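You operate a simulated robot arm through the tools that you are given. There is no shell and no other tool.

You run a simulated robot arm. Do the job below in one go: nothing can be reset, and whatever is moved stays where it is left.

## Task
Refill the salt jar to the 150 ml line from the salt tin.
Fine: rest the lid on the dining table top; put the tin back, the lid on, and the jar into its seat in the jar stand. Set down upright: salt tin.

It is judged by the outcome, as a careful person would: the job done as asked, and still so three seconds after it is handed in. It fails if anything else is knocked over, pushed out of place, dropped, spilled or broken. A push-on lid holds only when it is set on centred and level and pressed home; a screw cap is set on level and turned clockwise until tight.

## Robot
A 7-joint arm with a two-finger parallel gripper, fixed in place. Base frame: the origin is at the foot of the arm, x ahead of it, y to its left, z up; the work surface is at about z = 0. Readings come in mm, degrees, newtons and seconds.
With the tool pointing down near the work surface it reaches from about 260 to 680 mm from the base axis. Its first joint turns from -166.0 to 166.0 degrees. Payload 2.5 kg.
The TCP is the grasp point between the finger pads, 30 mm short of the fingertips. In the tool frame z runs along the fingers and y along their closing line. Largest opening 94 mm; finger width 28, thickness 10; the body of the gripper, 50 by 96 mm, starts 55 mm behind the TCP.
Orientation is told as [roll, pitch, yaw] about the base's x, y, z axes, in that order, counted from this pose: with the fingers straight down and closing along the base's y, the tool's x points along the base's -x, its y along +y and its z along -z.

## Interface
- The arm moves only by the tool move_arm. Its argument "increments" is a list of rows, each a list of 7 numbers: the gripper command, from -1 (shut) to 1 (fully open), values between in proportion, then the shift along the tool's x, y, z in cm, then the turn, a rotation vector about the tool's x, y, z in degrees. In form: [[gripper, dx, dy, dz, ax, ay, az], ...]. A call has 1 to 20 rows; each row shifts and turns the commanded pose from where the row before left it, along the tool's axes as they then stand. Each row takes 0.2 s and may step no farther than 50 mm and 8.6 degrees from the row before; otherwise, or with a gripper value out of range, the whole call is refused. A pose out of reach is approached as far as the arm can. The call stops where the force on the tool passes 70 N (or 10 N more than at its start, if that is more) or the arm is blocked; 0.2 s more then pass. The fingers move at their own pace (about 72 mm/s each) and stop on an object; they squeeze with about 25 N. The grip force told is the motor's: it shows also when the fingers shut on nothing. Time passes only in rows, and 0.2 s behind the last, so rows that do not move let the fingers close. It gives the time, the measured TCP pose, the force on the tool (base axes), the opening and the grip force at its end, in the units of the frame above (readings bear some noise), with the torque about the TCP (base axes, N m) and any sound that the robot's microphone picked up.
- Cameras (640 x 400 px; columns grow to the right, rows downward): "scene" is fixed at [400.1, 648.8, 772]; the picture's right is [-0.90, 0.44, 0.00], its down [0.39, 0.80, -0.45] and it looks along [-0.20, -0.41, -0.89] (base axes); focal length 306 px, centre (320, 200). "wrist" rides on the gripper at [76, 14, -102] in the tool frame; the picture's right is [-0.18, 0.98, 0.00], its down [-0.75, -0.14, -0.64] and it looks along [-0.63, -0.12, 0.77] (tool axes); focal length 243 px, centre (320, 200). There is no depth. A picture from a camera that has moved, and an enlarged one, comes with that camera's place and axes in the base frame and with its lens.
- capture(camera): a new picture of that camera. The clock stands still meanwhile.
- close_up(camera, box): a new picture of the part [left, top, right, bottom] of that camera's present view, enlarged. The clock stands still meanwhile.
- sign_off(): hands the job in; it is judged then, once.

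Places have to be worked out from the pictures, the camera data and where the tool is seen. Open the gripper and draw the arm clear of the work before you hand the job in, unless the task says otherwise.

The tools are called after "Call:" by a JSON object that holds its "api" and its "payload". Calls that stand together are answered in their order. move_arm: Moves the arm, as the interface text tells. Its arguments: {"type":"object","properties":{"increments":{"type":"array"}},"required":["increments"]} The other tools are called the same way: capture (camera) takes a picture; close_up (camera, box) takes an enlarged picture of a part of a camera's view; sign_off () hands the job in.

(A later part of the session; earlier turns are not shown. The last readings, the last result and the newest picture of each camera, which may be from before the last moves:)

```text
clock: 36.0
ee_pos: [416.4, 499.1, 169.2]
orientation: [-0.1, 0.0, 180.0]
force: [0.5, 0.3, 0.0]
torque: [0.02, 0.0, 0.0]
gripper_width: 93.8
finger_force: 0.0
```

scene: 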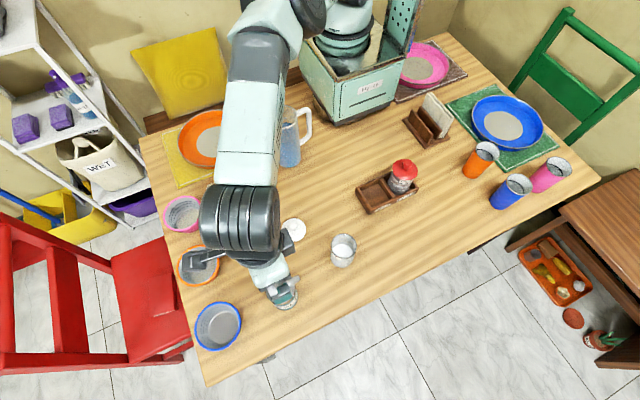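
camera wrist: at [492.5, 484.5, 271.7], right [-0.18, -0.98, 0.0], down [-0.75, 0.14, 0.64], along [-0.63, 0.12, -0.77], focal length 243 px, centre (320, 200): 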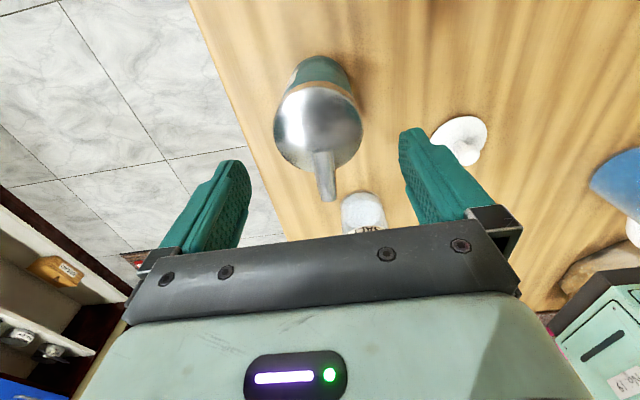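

Readings hold at x = 416.4, so I add 2 mm in x and 1 mm in y and go down to grip height in steps.

Call:
{"api": "move_arm", "payload": {"increments": [[1, 0.2, -0.1, 0, 0, 0, 0], [1, 0, 0, 2.5, 0, 0, 0], [1, 0, 0, 2.5, 0, 0, 0], [1, 0, 0, 1.5, 0, 0, 0], [1, 0, 0, 0, 0, 0, 0]]}}

Call:
{"api": "capture", "payload": {"camera": "wrist"}}

Call:
{"api": "close_up", "payload": {"camera": "scene", "box": [220, 230, 330, 320]}}

```text
clock: 37.2
ee_pos: [422.8, 500.1, 103.8]
orientation: [0.0, -0.1, 180.0]
force: [0.7, -0.9, -0.2]
torque: [-0.05, 0.0, 0.0]
gripper_width: 94.1
finger_force: 0.0
```

```text
taken
camera wrist: at [498.9, 485.7, 206.9], right [-0.18, -0.98, 0.0], down [-0.75, 0.14, 0.64], along [-0.63, 0.12, -0.77], focal length 243 px, centre (320, 200)
```

wrist: 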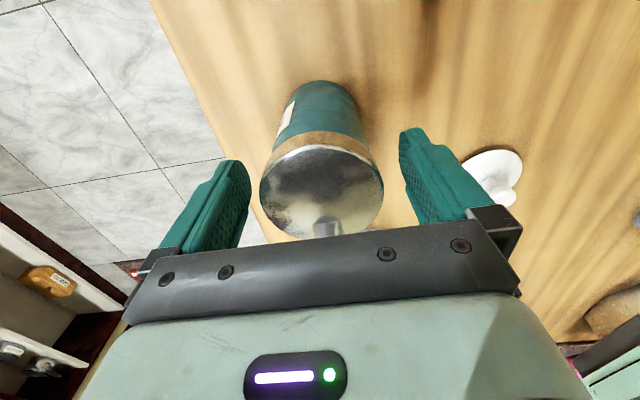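

```text
4.44 times, centred on (275, 275) of scene
camera zoom: at [400.1, 648.8, 772.0], right [-0.9, 0.44, 0.0], down [0.39, 0.8, -0.45], along [-0.2, -0.41, -0.89], focal length 1362 px, centre (520, -133)
```

zoom: 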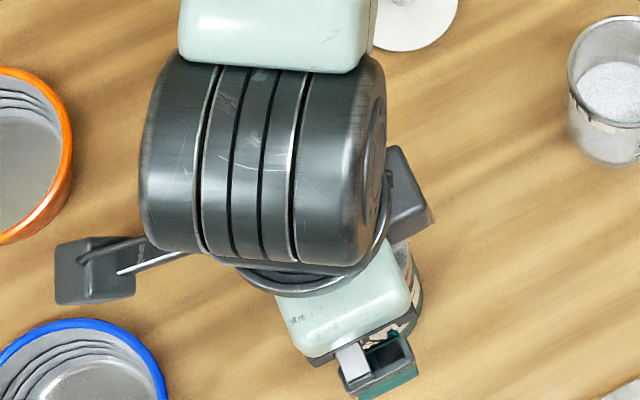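

The tin is centred between the fingers. I lower the last 18 mm and close on it.

Call:
{"api": "move_arm", "payload": {"increments": [[1, -0.1, 0, 0.9, 0, 0, 0], [1, 0, 0, 0.9, 0, 0, 0], [0.55, 0, 0, 0, 0, 0, 0], [0.4, 0, 0, 0, 0, 0, 0], [0.3, 0, 0, 0, 0, 0, 0], [-1, 0, 0, 0, 0, 0, 0], [-1, 0, 0, 0, 0, 0, 0], [-1, 0, 0, 0, 0, 0, 0]]}}

Call:
{"api": "capture", "payload": {"camera": "wrist"}}

Call:
{"api": "close_up", "payload": {"camera": "scene", "box": [220, 230, 330, 320]}}

```text
clock: 39.0
ee_pos: [419.7, 500.7, 86.4]
orientation: [-0.1, 0.0, 179.9]
force: [-0.1, -0.7, 0.3]
torque: [-0.02, -0.01, -0.01]
gripper_width: 62.1
finger_force: 24.9
```

```text
taken
camera wrist: at [496.3, 485.8, 189.8], right [-0.18, -0.98, 0.0], down [-0.75, 0.14, 0.64], along [-0.63, 0.12, -0.77], focal length 243 px, centre (320, 200)
```

wrist: 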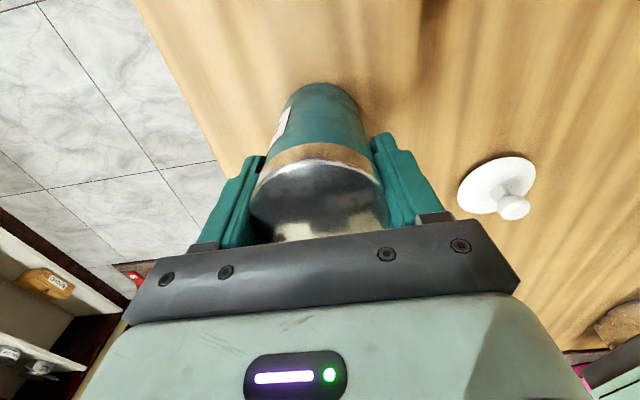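

```text
4.44 times, centred on (275, 275) of scene
camera zoom: at [400.1, 648.8, 772.0], right [-0.9, 0.44, 0.0], down [0.39, 0.8, -0.45], along [-0.2, -0.41, -0.89], focal length 1362 px, centre (520, -133)
```

zoom: 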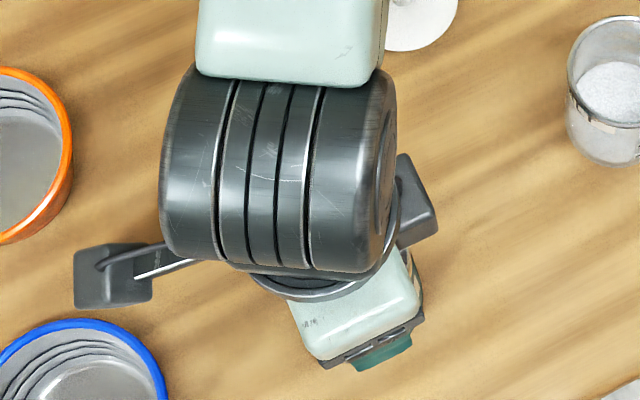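

The tin is gripped at 62 mm with 25 N. I lift it slowly and check that it hangs straight.

Call:
{"api": "move_arm", "payload": {"increments": [[-1, 0, 0, -0.3, 0, 0, 0], [-1, 0, 0, -0.7, 0, 0, 0], [-1, 0, 0, -1.5, 0, 0, 0], [-1, 0, 0, -2.5, 0, 0, 0], [-1, 0, 0, -3, 0, 0, 0], [-1, 0, 0, -3, 0, 0, 0], [-1, 0, 0, -3, 0, 0, 0], [-1, 0, 0, 0, 0, 0, 0]]}}

Call:
{"api": "capture", "payload": {"camera": "wrist"}}

Call:
{"api": "capture", "payload": {"camera": "scene"}}

```text
clock: 40.8
ee_pos: [422.2, 499.8, 225.6]
orientation: [0.0, 0.0, 180.0]
force: [-0.1, 0.4, -3.7]
torque: [-0.02, 0.01, 0.0]
gripper_width: 62.1
finger_force: 25.0
```

```text
taken
camera wrist: at [497.3, 484.8, 328.4], right [-0.18, -0.98, 0.0], down [-0.75, 0.14, 0.64], along [-0.63, 0.12, -0.77], focal length 243 px, centre (320, 200)
```

wrist: 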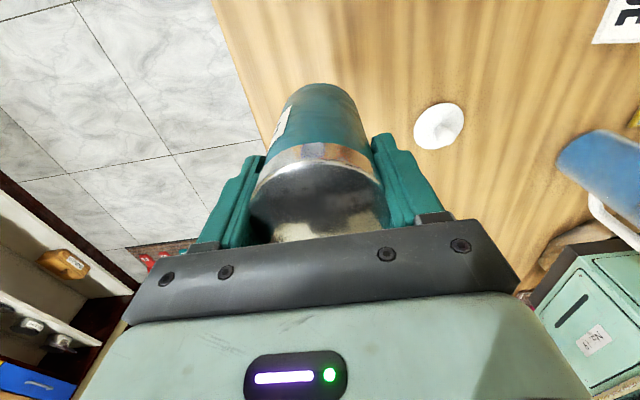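

```text
taken
```

scene: 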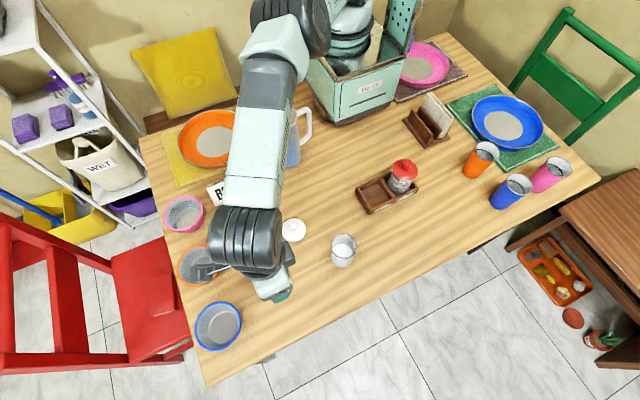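

The tin weighs about 3.7 N in the hand and hangs straight. I carry it over beside the jar at TCP [310, 469, 230] and tilt to 50°, with the spout high over the jar mouth.

Call:
{"api": "move_arm", "payload": {"increments": [[-1, -1.9, 0.5, 0, 0, 0, 0], [-1, -3, 0.85, 0, 0, 0, 0], [-1, -3, 0.85, 0, 0, 0, 0], [-1, -2.2, 0.6, 0, 0, 0, 0], [-1, -1, 0.3, 0, 0, 0, 0], [-1, 0, 0, 0, 0, 5, 0], [-1, 0, 0, 0, 0, 5, 0], [-1, 0, 0, 0, 0, 5, 0], [-1, 0, 0, 0, 0, 5, 0], [-1, 0, 0, 0, 0, 5, 0], [-1, 0, 0, 0, 0, 5, 0], [-1, 0, 0, 0, 0, 5, 0], [-1, 0, 0, 0, 0, 5, 0], [-1, 0, 0, 0, 0, 5, 0], [-1, 0, 0, 0, 0, 5, 0], [-1, 0, 0, 0, 0, 0, 0]]}}

Call:
{"api": "capture", "payload": {"camera": "scene"}}

Call:
{"api": "close_up", "payload": {"camera": "scene", "box": [270, 180, 410, 280]}}

Call:
{"api": "capture", "payload": {"camera": "wrist"}}

```text
clock: 44.2
ee_pos: [310.3, 469.2, 227.1]
orientation: [-0.1, 50.2, 180.0]
force: [1.1, -0.6, -4.5]
torque: [0.04, 0.05, -0.02]
gripper_width: 62.2
finger_force: 25.1
```

```text
taken
```

scene: 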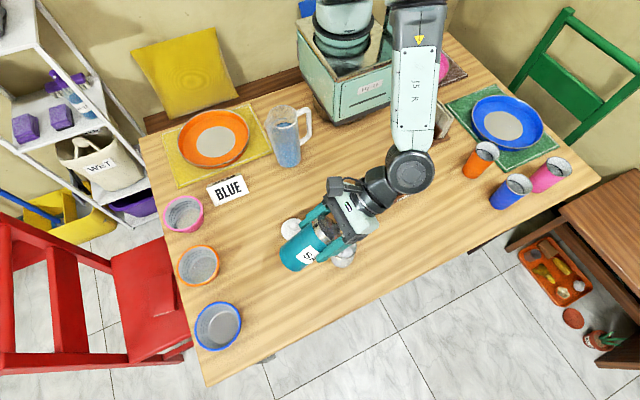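

```text
4.00 times, centred on (340, 230) of scene
camera zoom: at [400.1, 648.8, 772.0], right [-0.9, 0.44, 0.0], down [0.39, 0.8, -0.45], along [-0.2, -0.41, -0.89], focal length 1226 px, centre (240, 80)
```

zoom: 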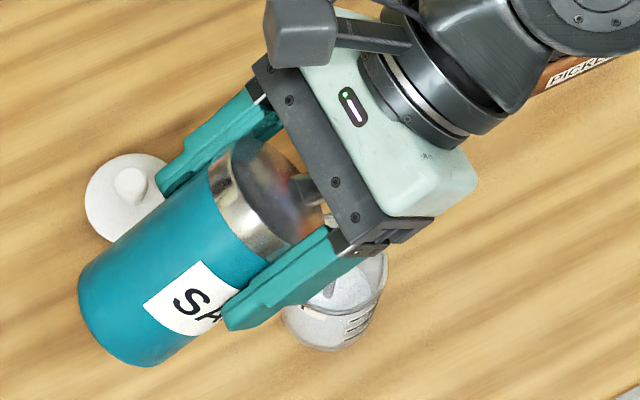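

```text
taken
camera wrist: at [280.7, 454.5, 351.7], right [-0.12, -0.98, -0.14], down [-0.98, 0.14, -0.17], along [0.18, 0.12, -0.98], focal length 243 px, centre (320, 200)
```

wrist: 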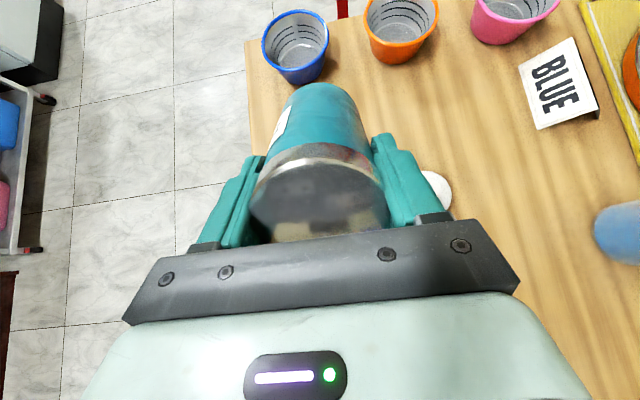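

The tin is held well and the spout points over the jar. I tilt to 60° and lower so the spout tip comes about 40 mm above the jar's rim, centred.

Call:
{"api": "move_arm", "payload": {"increments": [[-1, 0, 0, 0, 0, 5, 0], [-1, 0, 0, 0, 0, 5, 0], [-1, -2.27, 0, 1.31, 0, 0, 0], [-1, -2.27, 0, 1.31, 0, 0, 0], [-1, -2.27, 0, 1.31, 0, 0, 0], [-1, 0, 0, 0, 0, 0, 0]]}}

Call:
{"api": "close_up", "payload": {"camera": "scene", "box": [270, 190, 410, 290]}}

Call:
{"api": "capture", "payload": {"camera": "wrist"}}

```text
clock: 45.6
ee_pos: [311.8, 470.7, 148.6]
orientation: [-0.1, 60.0, 179.9]
force: [0.2, 0.4, -2.7]
torque: [-0.04, 0.07, 0.03]
gripper_width: 61.8
finger_force: 24.8
```

```text
4.00 times, centred on (340, 240) of scene
camera zoom: at [400.1, 648.8, 772.0], right [-0.9, 0.44, 0.0], down [0.39, 0.8, -0.45], along [-0.2, -0.41, -0.89], focal length 1226 px, centre (240, 40)
```

zoom: 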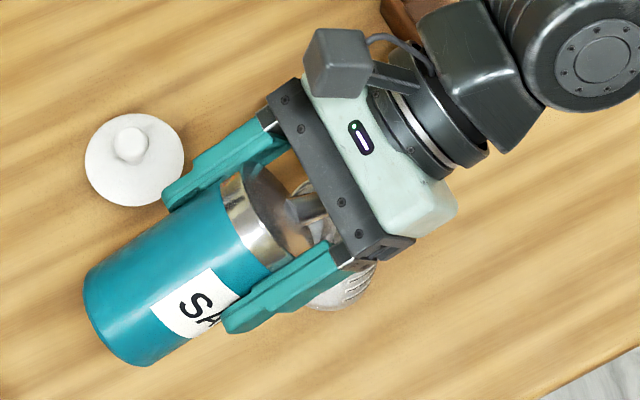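

```text
taken
camera wrist: at [260.2, 455.8, 266.6], right [-0.09, -0.98, -0.16], down [-0.93, 0.14, -0.33], along [0.35, 0.12, -0.93], focal length 243 px, centre (320, 200)
```

wrist: 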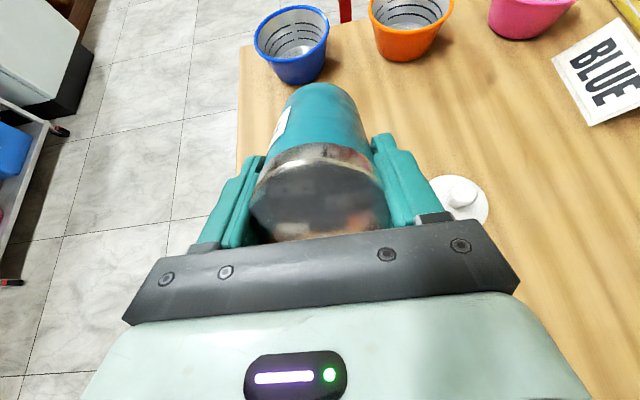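

I zoom in between the fingers to see the spout tip against the jar's mouth.

Call:
{"api": "close_up", "payload": {"camera": "scene", "box": [330, 225, 375, 275]}}

```text
8.00 times, centred on (352, 250) of scene
camera zoom: at [400.1, 648.8, 772.0], right [-0.9, 0.44, 0.0], down [0.39, 0.8, -0.45], along [-0.2, -0.41, -0.89], focal length 2451 px, centre (60, -200)
```

zoom: 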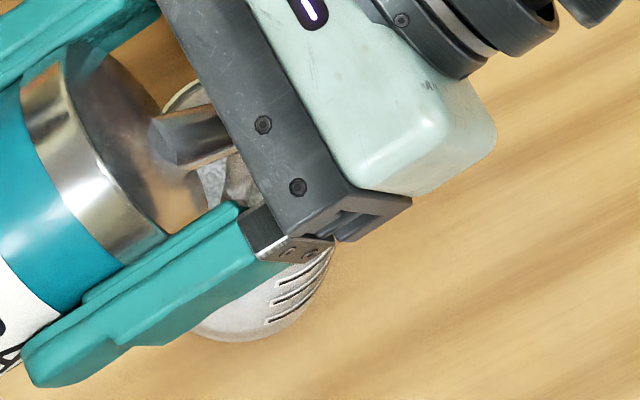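

Geometry agrees: the spout tip lies over the jar's centre, hidden by the hand. Now I tilt on, pivoting about the spout tip, to 75° and look for flow.

Call:
{"api": "move_arm", "payload": {"increments": [[-1, 0.319, 0, -0.416, 0, 5, 0], [-1, 0.319, 0, -0.416, 0, 5, 0], [-1, 0.319, 0, -0.416, 0, 5, 0]]}}

Call:
{"api": "close_up", "payload": {"camera": "scene", "box": [325, 220, 385, 280]}}

```text
clock: 46.4
ee_pos: [301.6, 469.4, 162.9]
orientation: [-0.2, 75.1, 179.8]
force: [0.7, -0.1, -2.7]
torque: [0.02, 0.07, -0.01]
gripper_width: 62.2
finger_force: 24.6
```

```text
6.67 times, centred on (355, 250) of scene
camera zoom: at [400.1, 648.8, 772.0], right [-0.9, 0.44, 0.0], down [0.39, 0.8, -0.45], along [-0.2, -0.41, -0.89], focal length 2043 px, centre (87, -133)
```

zoom: 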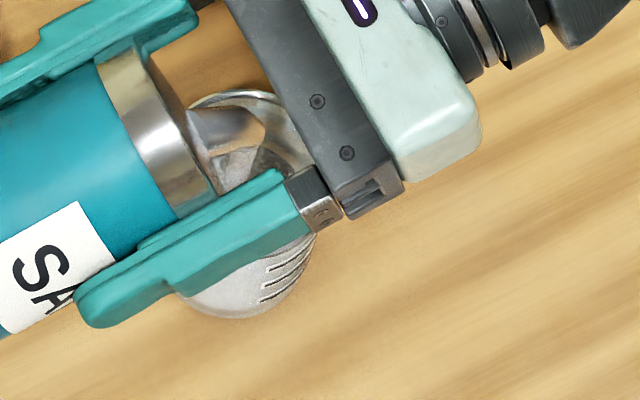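

The spout tip is seen inside the outline of the jar's mouth, with no flow yet. I tilt on to 85°.

Call:
{"api": "move_arm", "payload": {"increments": [[-1, 0.319, 0, -0.416, 0, 5, 0], [-1, 0.319, 0, -0.416, 0, 5, 0]]}}

Call:
{"api": "close_up", "payload": {"camera": "scene", "box": [325, 220, 385, 280]}}

```text
clock: 47.0
ee_pos: [294.9, 468.7, 170.0]
orientation: [-0.2, 85.1, 179.8]
force: [0.6, -0.1, -2.8]
torque: [0.01, 0.08, 0.02]
gripper_width: 62.0
finger_force: 25.4
```

```text
6.67 times, centred on (355, 250) of scene
camera zoom: at [400.1, 648.8, 772.0], right [-0.9, 0.44, 0.0], down [0.39, 0.8, -0.45], along [-0.2, -0.41, -0.89], focal length 2043 px, centre (87, -133)
```

zoom: 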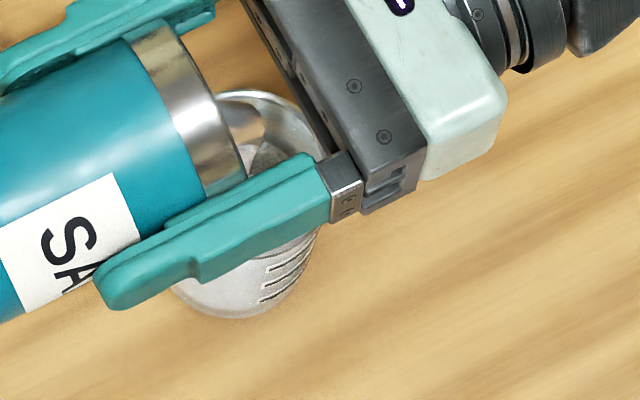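

No flow seen at 85° either. On to 95°.

Call:
{"api": "move_arm", "payload": {"increments": [[-1, 0.319, 0, -0.416, 0, 5, 0], [-1, 0.319, 0, -0.416, 0, 5, 0]]}}

Call:
{"api": "close_up", "payload": {"camera": "scene", "box": [325, 220, 385, 280]}}

```text
clock: 47.6
ee_pos: [286.8, 468.6, 177.8]
orientation: [-179.2, 85.0, 0.8]
force: [-0.1, -0.1, -2.5]
torque: [0.01, 0.03, -0.04]
gripper_width: 62.1
finger_force: 24.5
```

```text
6.67 times, centred on (355, 250) of scene
camera zoom: at [400.1, 648.8, 772.0], right [-0.9, 0.44, 0.0], down [0.39, 0.8, -0.45], along [-0.2, -0.41, -0.89], focal length 2043 px, centre (87, -133)
```

zoom: 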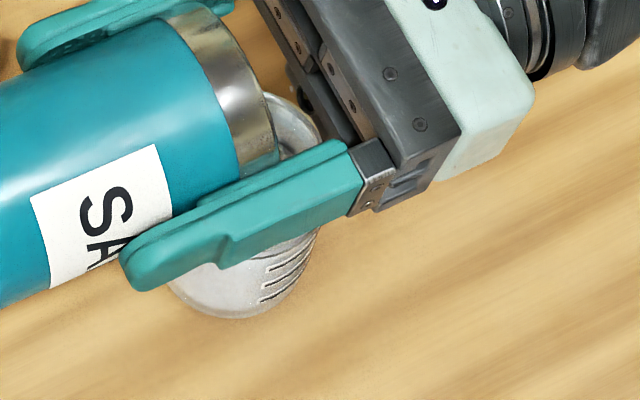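

The jar is largely hidden at 95°, so I hold for a moment and compare the force reading and the jar's visible wall.

Call:
{"api": "move_arm", "payload": {"increments": [[-1, 0, 0, 0, 0, 0, 0], [-1, 0, 0, 0, 0, 0, 0]]}}

Call:
{"api": "close_up", "payload": {"camera": "scene", "box": [340, 235, 370, 270]}}

Call:
{"api": "capture", "payload": {"camera": "wrist"}}

```text
clock: 48.2
ee_pos: [286.5, 468.9, 177.7]
orientation: [-179.5, 85.0, 0.4]
force: [-1.1, -0.5, -1.7]
torque: [0.0, 0.08, 0.01]
gripper_width: 61.8
finger_force: 25.4
```

```text
11.43 times, centred on (355, 252) of scene
camera zoom: at [400.1, 648.8, 772.0], right [-0.9, 0.44, 0.0], down [0.39, 0.8, -0.45], along [-0.2, -0.41, -0.89], focal length 3502 px, centre (-80, -400)
```

zoom: 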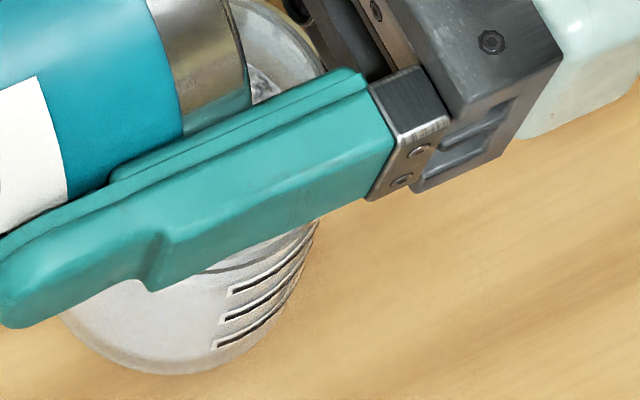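

```text
taken
camera wrist: at [177.5, 454.3, 244.4], right [0.02, -0.98, -0.18], down [-0.57, 0.14, -0.81], along [0.82, 0.12, -0.56], focal length 243 px, centre (320, 200)
```

wrist: 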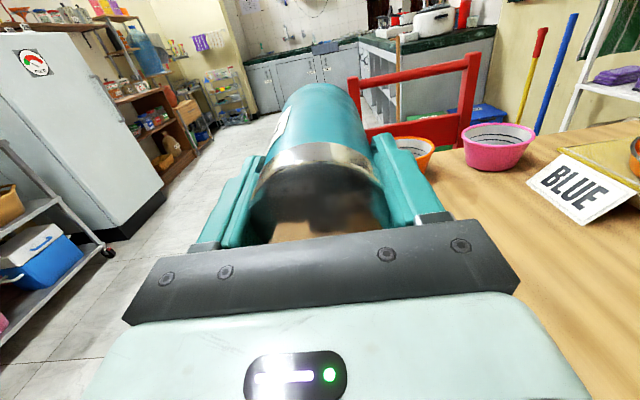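

The force reading has fallen (2.5 to 1.7 N) and there is a faint arc on the jar's wall that may be the salt rising, so I tilt back at once about the spout tip and check the level.

Call:
{"api": "move_arm", "payload": {"increments": [[-1, -0.582, 0, 0.603, 0, -8, 0], [-1, -0.582, 0, 0.603, 0, -8, 0], [-1, -0.582, 0, 0.603, 0, -8, 0], [-1, -0.582, 0, 0.603, 0, -8, 0], [-1, -0.582, 0, 0.603, 0, -8, 0]]}}

Call:
{"api": "close_up", "payload": {"camera": "scene", "box": [325, 220, 385, 280]}}

Call:
{"api": "close_up", "payload": {"camera": "scene", "box": [340, 235, 370, 270]}}

```text
clock: 49.4
ee_pos: [309.3, 469.4, 144.7]
orientation: [-0.2, 55.0, 180.0]
force: [1.5, 0.5, -2.0]
torque: [0.03, 0.06, 0.0]
gripper_width: 62.2
finger_force: 24.6
```

```text
6.67 times, centred on (355, 250) of scene
camera zoom: at [400.1, 648.8, 772.0], right [-0.9, 0.44, 0.0], down [0.39, 0.8, -0.45], along [-0.2, -0.41, -0.89], focal length 2043 px, centre (87, -133)
```

zoom: 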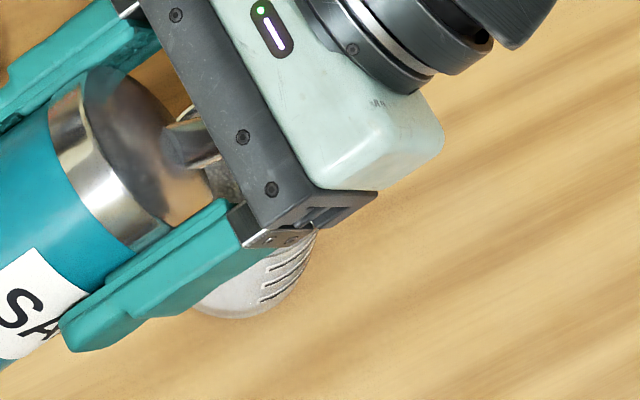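

```text
11.43 times, centred on (355, 252) of scene
camera zoom: at [400.1, 648.8, 772.0], right [-0.9, 0.44, 0.0], down [0.39, 0.8, -0.45], along [-0.2, -0.41, -0.89], focal length 3502 px, centre (-80, -400)
```

zoom: 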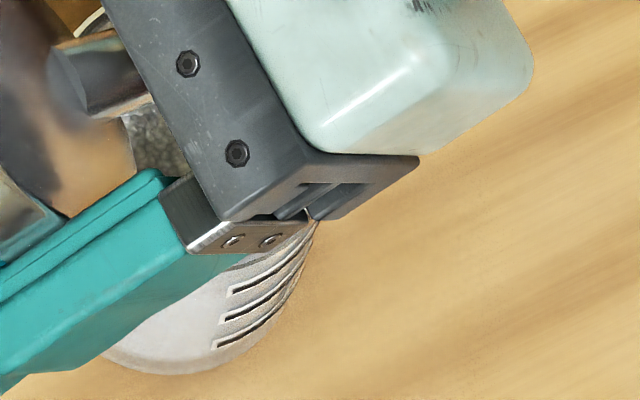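

Salt grains now show high inside the jar's mouth, so it did flow. I raise the tin straight up, bring it nearly upright and draw it aside to read the level.

Call:
{"api": "move_arm", "payload": {"increments": [[-1, 2.46, 0, -1.72, 0, 0, 0], [-1, 2.46, 0, -1.72, 0, 0, 0], [-1, 0, 0, 0, 0, -8, 0], [-1, 0, 0, 0, 0, -8, 0], [-1, 0, 0, 0, 0, -8, 0], [-1, 0, 0, 0, 0, -8, 0], [-1, 0, 0, 0, 0, -8, 0], [-1, 0, 0, 0, 0, -8, 0], [-1, 4, 0, -2, 0, 0, 0], [-1, 4.5, 0, -1, 0, 0, 0], [-1, 3, 0, 0, 0, 0, 0], [-1, 0, 0, 0, 0, 0, 0]]}}

Call:
{"api": "capture", "payload": {"camera": "scene"}}

Call:
{"api": "close_up", "payload": {"camera": "scene", "box": [322, 225, 367, 270]}}

Call:
{"api": "capture", "payload": {"camera": "wrist"}}

```text
clock: 52.0
ee_pos: [421.9, 467.4, 248.5]
orientation: [0.0, 7.0, -180.0]
force: [-0.5, 0.8, -2.0]
torque: [0.01, 0.0, 0.01]
gripper_width: 62.1
finger_force: 24.7
```

```text
taken
```

scene: 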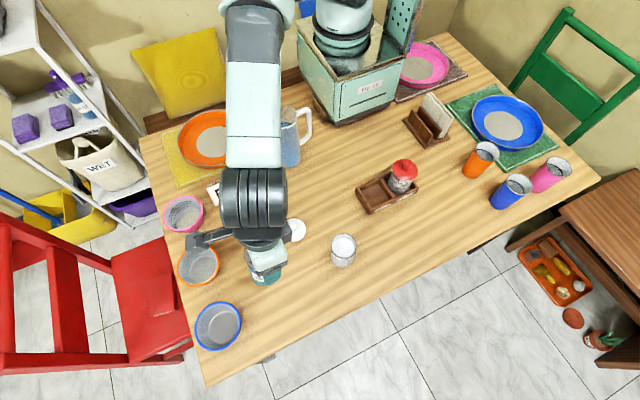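

```text
8.89 times, centred on (344, 248) of scene
camera zoom: at [400.1, 648.8, 772.0], right [-0.9, 0.44, 0.0], down [0.39, 0.8, -0.45], along [-0.2, -0.41, -0.89], focal length 2724 px, centre (102, -222)
```

zoom: 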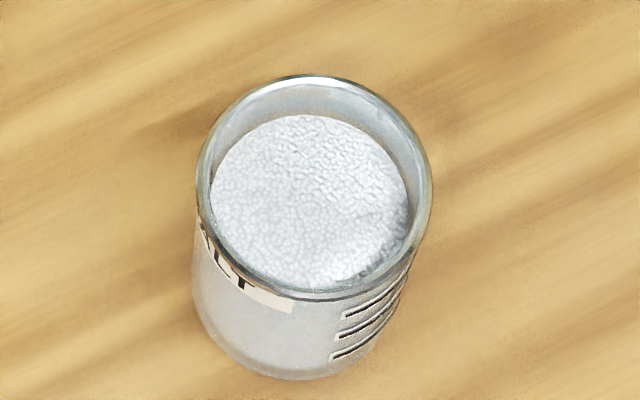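

```text
taken
camera wrist: at [483.5, 452.9, 360.6], right [-0.18, -0.98, -0.02], down [-0.83, 0.14, 0.55], along [-0.53, 0.12, -0.84], focal length 243 px, centre (320, 200)
```

wrist: 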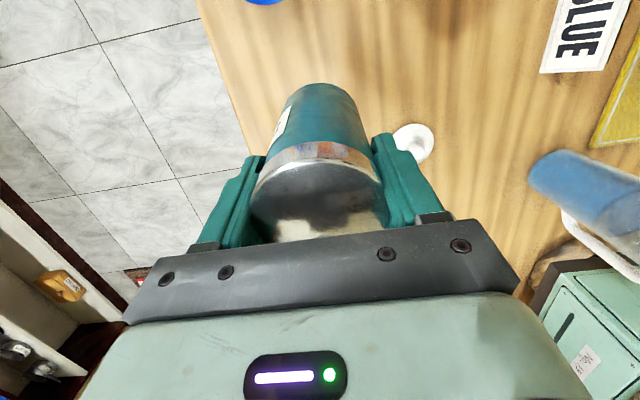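

The jar is now filled to somewhere near the top line: my estimate from the rim geometry is a surface at z about 68, against the 150 ml line at about 66. I zoom in on the level and the marks.

Call:
{"api": "close_up", "payload": {"camera": "scene", "box": [332, 240, 357, 266]}}

Call:
{"api": "close_up", "payload": {"camera": "scene", "box": [343, 243, 355, 265]}}

```text
15.38 times, centred on (344, 253) of scene
camera zoom: at [400.1, 648.8, 772.0], right [-0.9, 0.44, 0.0], down [0.39, 0.8, -0.45], along [-0.2, -0.41, -0.89], focal length 4714 px, centre (-57, -615)
```

zoom: 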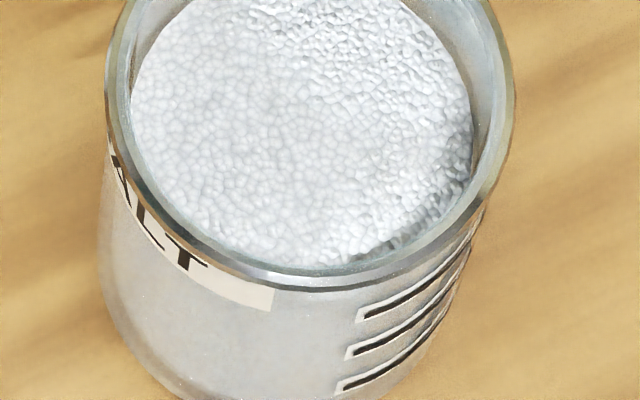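

```text
16.00 times, centred on (349, 254) of scene
camera zoom: at [400.1, 648.8, 772.0], right [-0.9, 0.44, 0.0], down [0.39, 0.8, -0.45], along [-0.2, -0.41, -0.89], focal length 4903 px, centre (-144, -664)
```

zoom: 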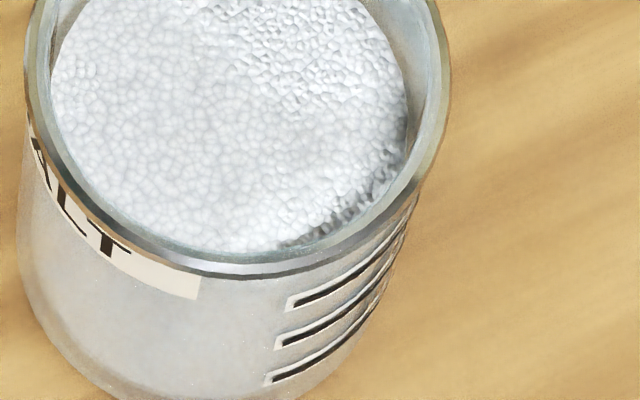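

I can't read the level against the line well enough from here. I put the tin back on its spot first (commanded home [421, 500], z about 87), then inspect the jar from its marked side.

Call:
{"api": "move_arm", "payload": {"increments": [[-1, 0, 0, 0, 0, -7, 0], [-1, -0.1, -1.5, 0, 0, 0, 0], [-1, 0, -1.6, 0, 0, 0, 0], [-1, 0, 0, 3, 0, 0, 0], [-1, 0, 0, 3, 0, 0, 0], [-1, 0, 0, 3, 0, 0, 0], [-1, 0, 0, 3, 0, 0, 0], [-1, 0, 0, 2.5, 0, 0, 0], [-1, 0, 0, 0.6, 0, 0, 0], [-1, 0, 0, 0, 0, 0, 0]]}}

Call:
{"api": "close_up", "payload": {"camera": "scene", "box": [220, 230, 330, 320]}}

Call:
{"api": "capture", "payload": {"camera": "wrist"}}

```text
clock: 54.2
ee_pos: [421.2, 501.0, 96.6]
orientation: [0.0, 0.0, 180.1]
force: [0.5, 0.5, -1.3]
torque: [0.01, -0.02, -0.02]
gripper_width: 62.1
finger_force: 24.4
```

```text
4.44 times, centred on (275, 275) of scene
camera zoom: at [400.1, 648.8, 772.0], right [-0.9, 0.44, 0.0], down [0.39, 0.8, -0.45], along [-0.2, -0.41, -0.89], focal length 1362 px, centre (520, -133)
```

zoom: 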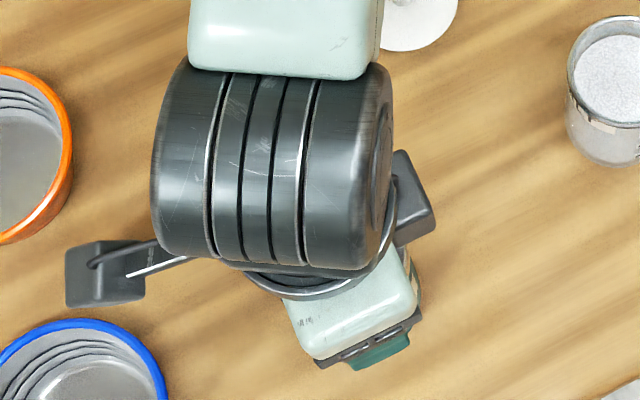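

```text
taken
camera wrist: at [497.2, 486.3, 199.3], right [-0.18, -0.98, 0.0], down [-0.75, 0.14, 0.64], along [-0.63, 0.12, -0.77], focal length 243 px, centre (320, 200)
```

wrist: 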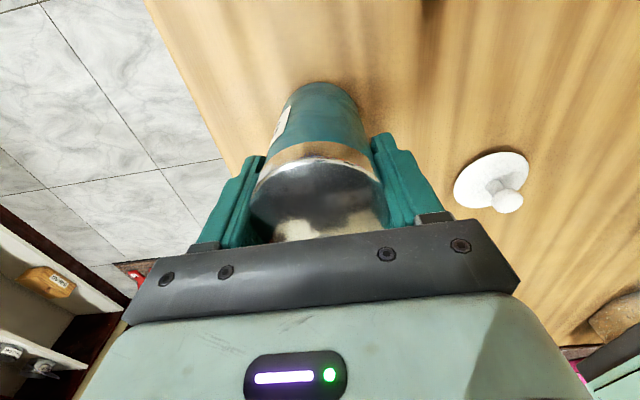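

The tin is about 10 mm above the table. I lower it in small steps until it touches.

Call:
{"api": "move_arm", "payload": {"increments": [[-1, 0, 0, 0.3, 0, 0, 0], [-1, 0, 0, 0.3, 0, 0, 0], [-1, 0, 0, 0.15, 0, 0, 0], [-1, 0, 0, 0.1, 0, 0, 0], [-1, 0, 0, 0, 0, 0, 0]]}}

```text
clock: 55.4
ee_pos: [420.5, 500.4, 88.8]
orientation: [0.0, 0.0, 180.0]
force: [0.4, 0.0, -1.4]
torque: [0.02, 0.01, 0.0]
gripper_width: 62.0
finger_force: 24.9
```

Call:
{"api": "move_arm", "payload": {"increments": [[-1, 0, 0, 0.1, 0, 0, 0], [-1, 0, 0, 0.1, 0, 0, 0], [-1, 0, 0, 0, 0, 0, 0]]}}

```text
clock: 56.2
ee_pos: [420.6, 500.7, 87.7]
orientation: [-0.2, 0.1, 180.0]
force: [-5.7, -5.1, 22.6]
torque: [-0.34, 0.22, -0.02]
gripper_width: 62.0
finger_force: 24.9
```

The table now carries the tin (22.6 N). I ease up 1 mm and open.

Call:
{"api": "move_arm", "payload": {"increments": [[-1, 0, 0, -0.1, 0, 0, 0], [-1, 0, 0, 0, 0, 0, 0]]}}

```text
clock: 56.8
ee_pos: [420.3, 500.3, 87.5]
orientation: [-0.2, 0.1, 180.1]
force: [0.5, 6.8, 12.4]
torque: [0.27, -0.22, 0.11]
gripper_width: 61.9
finger_force: 24.9
```

The load has eased; I open the fingers gradually and rise clear.

Call:
{"api": "move_arm", "payload": {"increments": [[0.42, 0, 0, 0, 0, 0, 0], [0.6, 0, 0, 0, 0, 0, 0], [1, 0, 0, 0, 0, 0, 0], [1, 0, 0, 0, 0, 0, 0], [1, 0, 0, -2, 0, 0, 0], [1, 0, 0, -3, 0, 0, 0], [1, 0, 0, -4, 0, 0, 0], [1, 0, 0, -4, 0, 0, 0], [1, 0, 0, -4, 0, 0, 0], [1, 0, 0, 0, 0, 0, 0]]}}

Call:
{"api": "capture", "payload": {"camera": "wrist"}}

Call:
{"api": "close_up", "payload": {"camera": "wrist", "box": [310, 130, 410, 240]}}

```text
clock: 59.0
ee_pos: [419.8, 500.3, 254.7]
orientation: [0.0, 0.0, 180.0]
force: [-0.9, 0.1, 0.1]
torque: [0.01, 0.01, 0.01]
gripper_width: 94.0
finger_force: 0.0
```

```text
taken
camera wrist: at [495.8, 485.8, 358.4], right [-0.18, -0.98, 0.0], down [-0.75, 0.14, 0.64], along [-0.63, 0.12, -0.77], focal length 243 px, centre (320, 200)
```

wrist: 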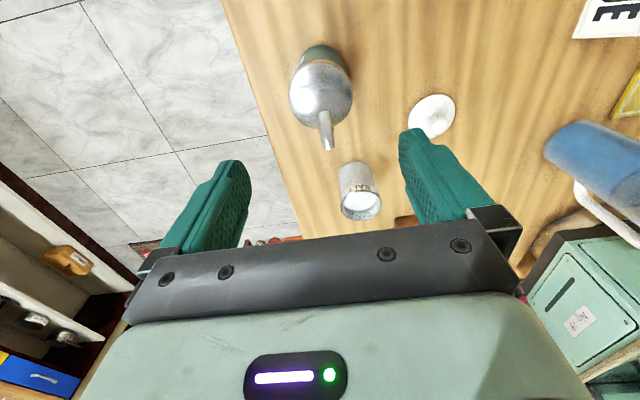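

```text
3.64 times, centred on (360, 185) of wrist
camera zoom: at [495.8, 485.8, 358.4], right [-0.18, -0.98, 0.0], down [-0.75, 0.14, 0.64], along [-0.63, 0.12, -0.77], focal length 882 px, centre (174, 254)
```

zoom: 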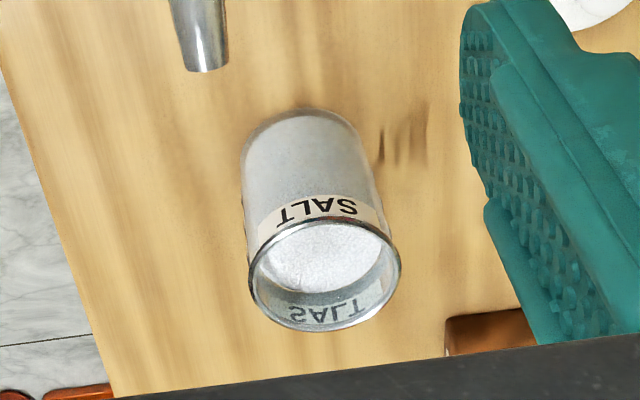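

The tin stands upright on its spot and the salt surface in the jar looks level. I turn the wrist back to yaw 0 and then go around to the jar's marked side.

Call:
{"api": "move_arm", "payload": {"increments": [[1, 0, 0, 0, 0, 0, 8.5], [1, 0, 0, 0, 0, 0, 8.5], [1, 0, 0, 0, 0, 0, 8.5], [1, 0, 0, 0, 0, 0, 8.5], [1, 0, 0, 0, 0, 0, 8.5], [1, 0, 0, 0, 0, 0, 8.5], [1, 0, 0, 0, 0, 0, 8.5], [1, 0, 0, 0, 0, 0, 8.5], [1, 0, 0, 0, 0, 0, 8.5], [1, 0, 0, 0, 0, 0, 8.5], [1, 0, 0, 0, 0, 0, 8.5], [1, 0, 0, 0, 0, 0, 8.5], [1, 0, 0, 0, 0, 0, 8.5], [1, 0, 0, 0, 0, 0, 8.5], [1, 0, 0, 0, 0, 0, 8.5], [1, 0, 0, 0, 0, 0, 8.5], [1, 0, 0, 0, 0, 0, 8.5], [1, 0, 0, 0, 0, 0, 8.5], [1, 0, 0, 0, 0, 0, 8.5], [1, 0, 0, 0, 0, 0, 8.5]]}}

Call:
{"api": "move_arm", "payload": {"increments": [[1, 0, 0, 0, 0, 0, 8], [1, 0, 0, 0, 0, 0, 2], [1, 4.4, -0.5, 0, 0, 0, 0], [1, 4.4, -0.5, 0, 0, 0, 0], [1, 4.4, -0.5, 0, 0, 0, 0], [1, 4.4, -0.5, 0, 0, 0, 0], [1, 4.4, -0.5, 0, 0, 0, 0], [1, 4.4, -0.5, 0, 0, 0, 0], [1, 4.1, -0.5, 0, 0, 0, 0], [1, 0, 0, 0, 0, 0, 0]]}}

```text
clock: 63.2
ee_pos: [420.3, 500.1, 256.8]
orientation: [0.1, 0.0, 9.8]
force: [0.4, -0.4, 0.4]
torque: [-0.01, 0.0, 0.0]
gripper_width: 93.9
finger_force: 0.0
```

```text
clock: 65.4
ee_pos: [114.6, 466.6, 257.8]
orientation: [0.0, 0.1, 0.0]
force: [1.4, -0.5, -0.1]
torque: [-0.02, 0.02, 0.01]
gripper_width: 93.9
finger_force: 0.1
```

Now I descend on the jar's -x side and tilt 45° so the camera looks almost horizontally at the level and the lines.

Call:
{"api": "move_arm", "payload": {"increments": [[1, -1, 0, 4.5, 0, 0, 0], [1, -1, 0, 4.5, 0, 0, 0], [1, -1, 0, 4.5, 0, 0, 0], [1, -1, 0, 4.7, 0, 0, 0], [1, 0, 0, 0, 0, -7.5, 0], [1, 0, 0, 0, 0, -7.5, 0], [1, 0, 0, 0, 0, -7.5, 0], [1, 0, 0, 0, 0, -7.5, 0], [1, 0, 0, 0, 0, -7.5, 0], [1, 0, 0, 0, 0, -7.5, 0], [1, 0, 0, 0, 0, 0, 0]]}}

Call:
{"api": "capture", "payload": {"camera": "wrist"}}

Call:
{"api": "close_up", "payload": {"camera": "wrist", "box": [280, 130, 380, 240]}}

```text
clock: 67.7
ee_pos: [248.4, 429.0, 80.4]
orientation: [1.2, -43.9, -12.3]
force: [0.7, -0.8, 0.2]
torque: [0.0, -0.02, 0.02]
gripper_width: 93.8
finger_force: 0.0
stopped in row 11: the arm was blocked; the commanded pose is now the measured one
```

```text
taken
camera wrist: at [128.0, 468.0, 103.1], right [0.32, 0.94, 0.14], down [0.07, -0.17, 0.98], along [0.94, -0.31, -0.12], focal length 243 px, centre (320, 200)
```

wrist: 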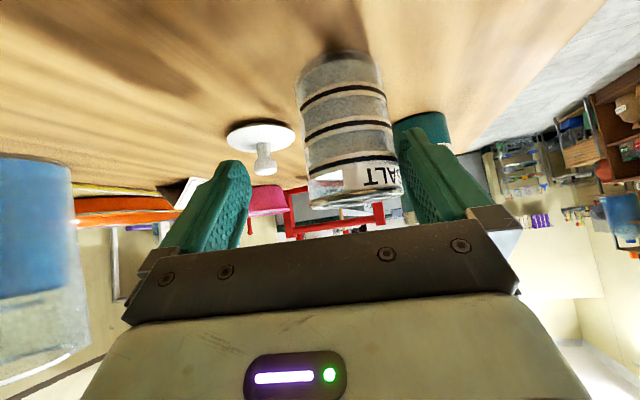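

```text
3.64 times, centred on (330, 185) of wrist
camera zoom: at [128.0, 468.0, 103.1], right [0.32, 0.94, 0.14], down [0.07, -0.17, 0.98], along [0.94, -0.31, -0.12], focal length 882 px, centre (284, 254)
```

zoom: 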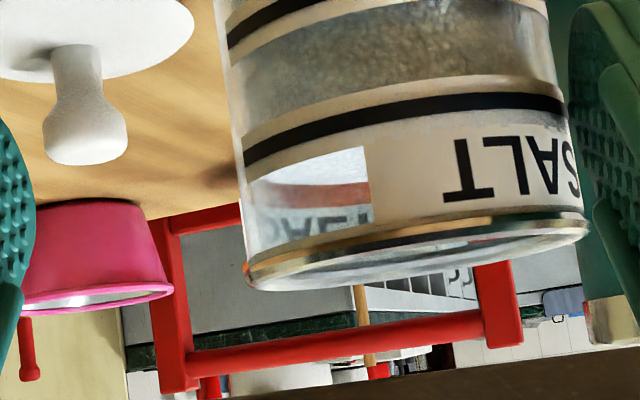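

The arm could not hold that pose and has drifted to [248, 429, 80] right next to the jar. I look at the scene at once before moving anything.

Call:
{"api": "capture", "payload": {"camera": "scene"}}

Call:
{"api": "close_up", "payload": {"camera": "scene", "box": [270, 190, 410, 290]}}

```text
taken
```

scene: 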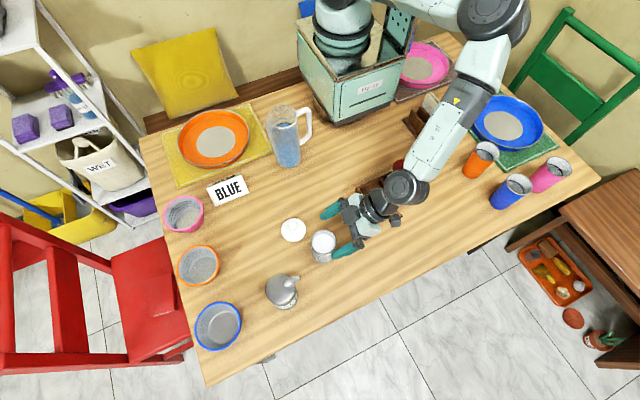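

```text
4.00 times, centred on (340, 240) of scene
camera zoom: at [400.1, 648.8, 772.0], right [-0.9, 0.44, 0.0], down [0.39, 0.8, -0.45], along [-0.2, -0.41, -0.89], focal length 1226 px, centre (240, 40)
```

zoom: 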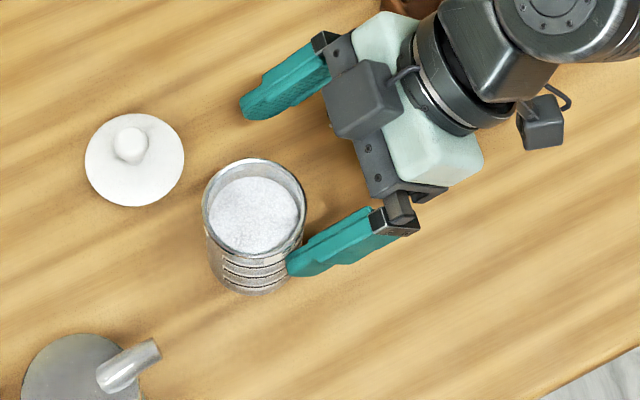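

The jar was nudged to about [288, 440] but stands upright, nothing spilled, and its lines now face the scene camera. I back the fingers away along the tool axis (up and back) in small steps.

Call:
{"api": "move_arm", "payload": {"increments": [[1, 0, 0, -0.5, 0, 0, 0], [1, 0, 0, -1, 0, 0, 0], [1, 0, 0, -1.5, 0, 0, 0], [1, 0, 0, 0, 0, 0, 0]]}}

Call:
{"api": "capture", "payload": {"camera": "scene"}}

```text
clock: 68.8
ee_pos: [257.5, 416.1, 98.8]
orientation: [0.3, -44.5, -15.1]
force: [0.7, 1.1, 0.5]
torque: [0.02, -0.07, 0.0]
gripper_width: 93.9
finger_force: 0.0
stopped in row 4: the arm was blocked; the commanded pose is now the measured one
```

```text
taken
```

scene: 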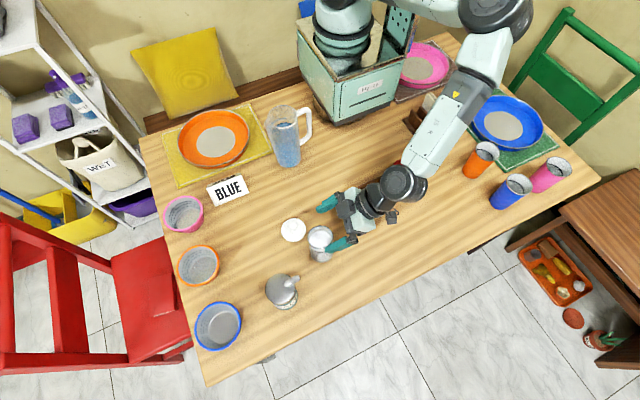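

The retreat was not followed: the arm swung sideways instead, so some joint or link is limiting it. I zoom in to see whether the forearm touches the pickle jar or stand.

Call:
{"api": "close_up", "payload": {"camera": "scene", "box": [340, 120, 460, 240]}}

Call:
{"api": "close_up", "payload": {"camera": "scene", "box": [280, 190, 420, 290]}}

Call:
{"api": "capture", "payload": {"camera": "wrist"}}

```text
3.33 times, centred on (400, 180) of scene
camera zoom: at [400.1, 648.8, 772.0], right [-0.9, 0.44, 0.0], down [0.39, 0.8, -0.45], along [-0.2, -0.41, -0.89], focal length 1021 px, centre (53, 267)
```

zoom: 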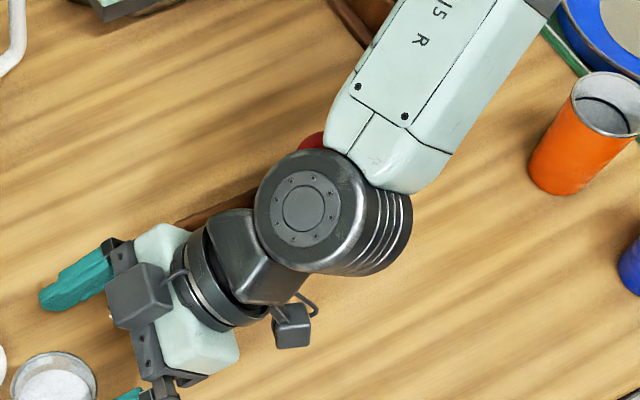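

```text
4.00 times, centred on (350, 240) of scene
camera zoom: at [400.1, 648.8, 772.0], right [-0.9, 0.44, 0.0], down [0.39, 0.8, -0.45], along [-0.2, -0.41, -0.89], focal length 1226 px, centre (200, 40)
```

zoom: 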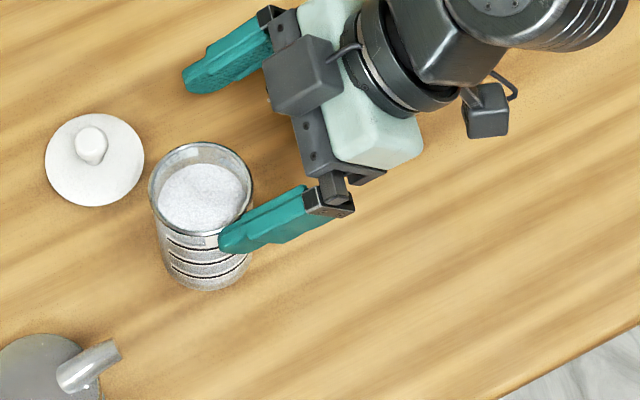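

```text
taken
camera wrist: at [138.5, 461.8, 119.6], right [0.38, 0.92, 0.13], down [0.05, -0.16, 0.99], along [0.92, -0.37, -0.11], focal length 243 px, centre (320, 200)
```

wrist: 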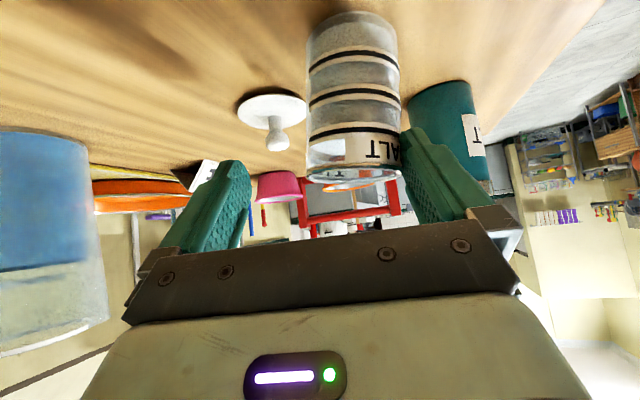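

The pickle jar looks untouched (wrist is about 100 mm above it); I judge the last wrist joint hit its limit from tilting too far at yaw 0. Un-tilting relieves that and also swings the fingers away from the jar, so I do that in small steps.

Call:
{"api": "move_arm", "payload": {"increments": [[1, 0, 0, 0, 0, 5, 0], [1, 0, 0, 0, 0, 5, 0], [1, 0, 0, 0, 0, 5, 0]]}}

Call:
{"api": "close_up", "payload": {"camera": "scene", "box": [280, 190, 420, 290]}}

```text
clock: 69.7
ee_pos: [253.4, 419.1, 98.9]
orientation: [0.5, -29.3, -14.5]
force: [0.4, -1.0, 0.2]
torque: [-0.01, 0.02, 0.0]
gripper_width: 94.0
finger_force: 0.1
```

```text
4.00 times, centred on (350, 240) of scene
camera zoom: at [400.1, 648.8, 772.0], right [-0.9, 0.44, 0.0], down [0.39, 0.8, -0.45], along [-0.2, -0.41, -0.89], focal length 1226 px, centre (200, 40)
```

zoom: 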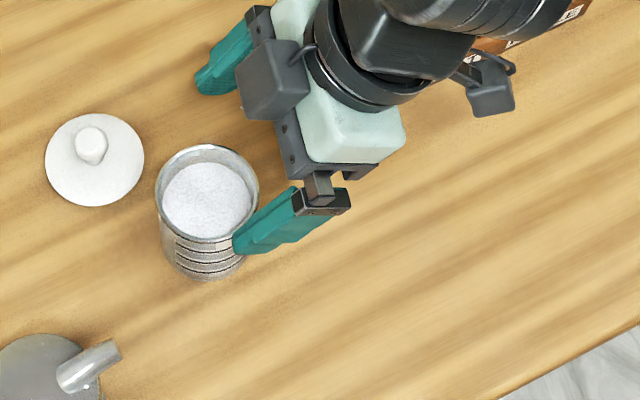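

The arm follows again. I draw the fingers straight back from the jar (toward -x) and then finish un-tilting.

Call:
{"api": "move_arm", "payload": {"increments": [[1, 0.87, 0, -0.48, 0, 0, 0], [1, 1.75, 0, -0.97, 0, 0, 0], [1, 2.6, 0, -1.45, 0, 0, 0], [1, 0, 0, 0, 0, 0, 0]]}}

Call:
{"api": "close_up", "payload": {"camera": "scene", "box": [280, 190, 420, 290]}}

```text
clock: 70.7
ee_pos: [195.7, 433.0, 99.1]
orientation: [0.4, -29.6, -14.6]
force: [-0.1, -0.5, 0.0]
torque: [0.0, 0.01, 0.0]
gripper_width: 93.9
finger_force: 0.0
```

```text
4.00 times, centred on (350, 240) of scene
camera zoom: at [400.1, 648.8, 772.0], right [-0.9, 0.44, 0.0], down [0.39, 0.8, -0.45], along [-0.2, -0.41, -0.89], focal length 1226 px, centre (200, 40)
```

zoom: 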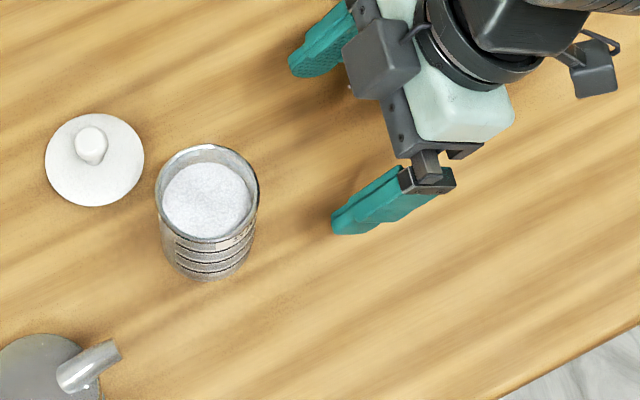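

Clear of the jar now. From this pose the wrist camera should see the jar well; I take the picture and a zoom.

Call:
{"api": "capture", "payload": {"camera": "wrist"}}

Call:
{"api": "close_up", "payload": {"camera": "wrist", "box": [280, 110, 390, 240]}}

Call:
{"api": "close_up", "payload": {"camera": "scene", "box": [305, 220, 350, 265]}}

```text
taken
camera wrist: at [85.8, 476.0, 152.2], right [0.4, 0.91, 0.1], down [0.29, -0.23, 0.93], along [0.87, -0.34, -0.36], focal length 243 px, centre (320, 200)
```

wrist: 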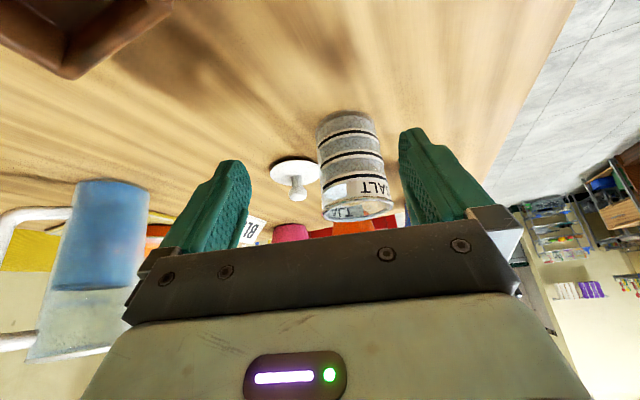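

```text
3.08 times, centred on (335, 175) of wrist
camera zoom: at [85.8, 476.0, 152.2], right [0.4, 0.91, 0.1], down [0.29, -0.23, 0.93], along [0.87, -0.34, -0.36], focal length 746 px, centre (274, 277)
```

zoom: 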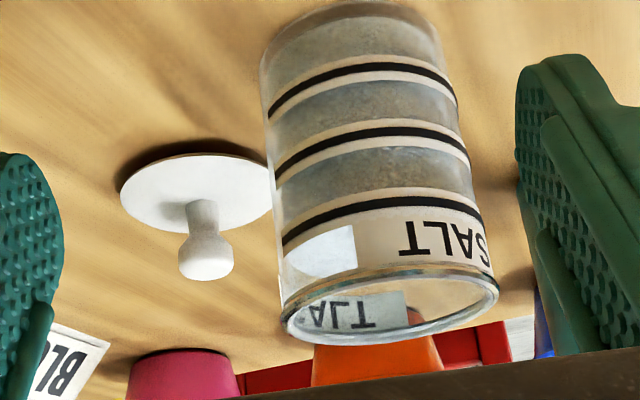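

```text
8.89 times, centred on (328, 242) of scene
camera zoom: at [400.1, 648.8, 772.0], right [-0.9, 0.44, 0.0], down [0.39, 0.8, -0.45], along [-0.2, -0.41, -0.89], focal length 2724 px, centre (253, -178)
```

zoom: 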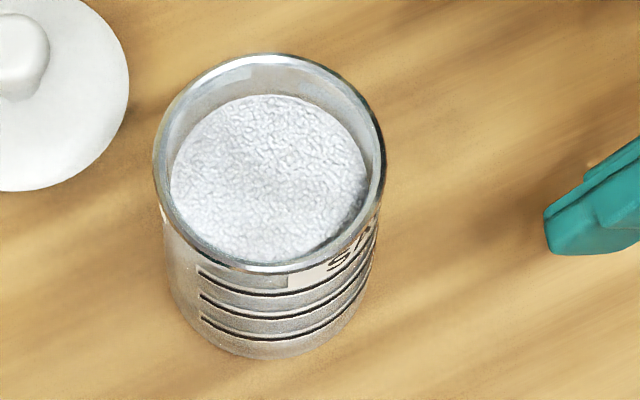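

The band below the top line is full of salt and the bright surface begins right at that line. I zoom in further on the line at the jar's unlabelled edge.

Call:
{"api": "close_up", "payload": {"camera": "wrist", "box": [314, 165, 350, 205]}}

Call:
{"api": "close_up", "payload": {"camera": "wrist", "box": [312, 145, 366, 205]}}

```text
10.00 times, centred on (332, 185) of wrist
camera zoom: at [85.8, 476.0, 152.2], right [0.4, 0.91, 0.1], down [0.29, -0.23, 0.93], along [0.87, -0.34, -0.36], focal length 2426 px, centre (200, 350)
```

zoom: 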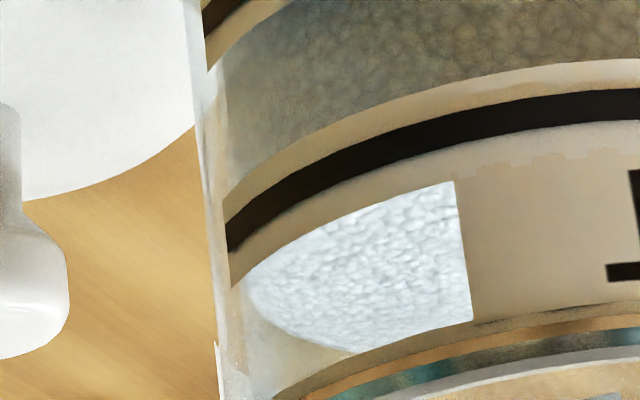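

```text
6.67 times, centred on (339, 175) of wrist
camera zoom: at [85.8, 476.0, 152.2], right [0.4, 0.91, 0.1], down [0.29, -0.23, 0.93], along [0.87, -0.34, -0.36], focal length 1618 px, centre (193, 367)
```

zoom: 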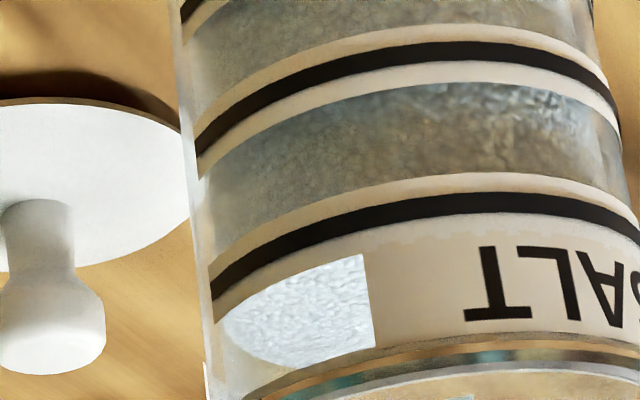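

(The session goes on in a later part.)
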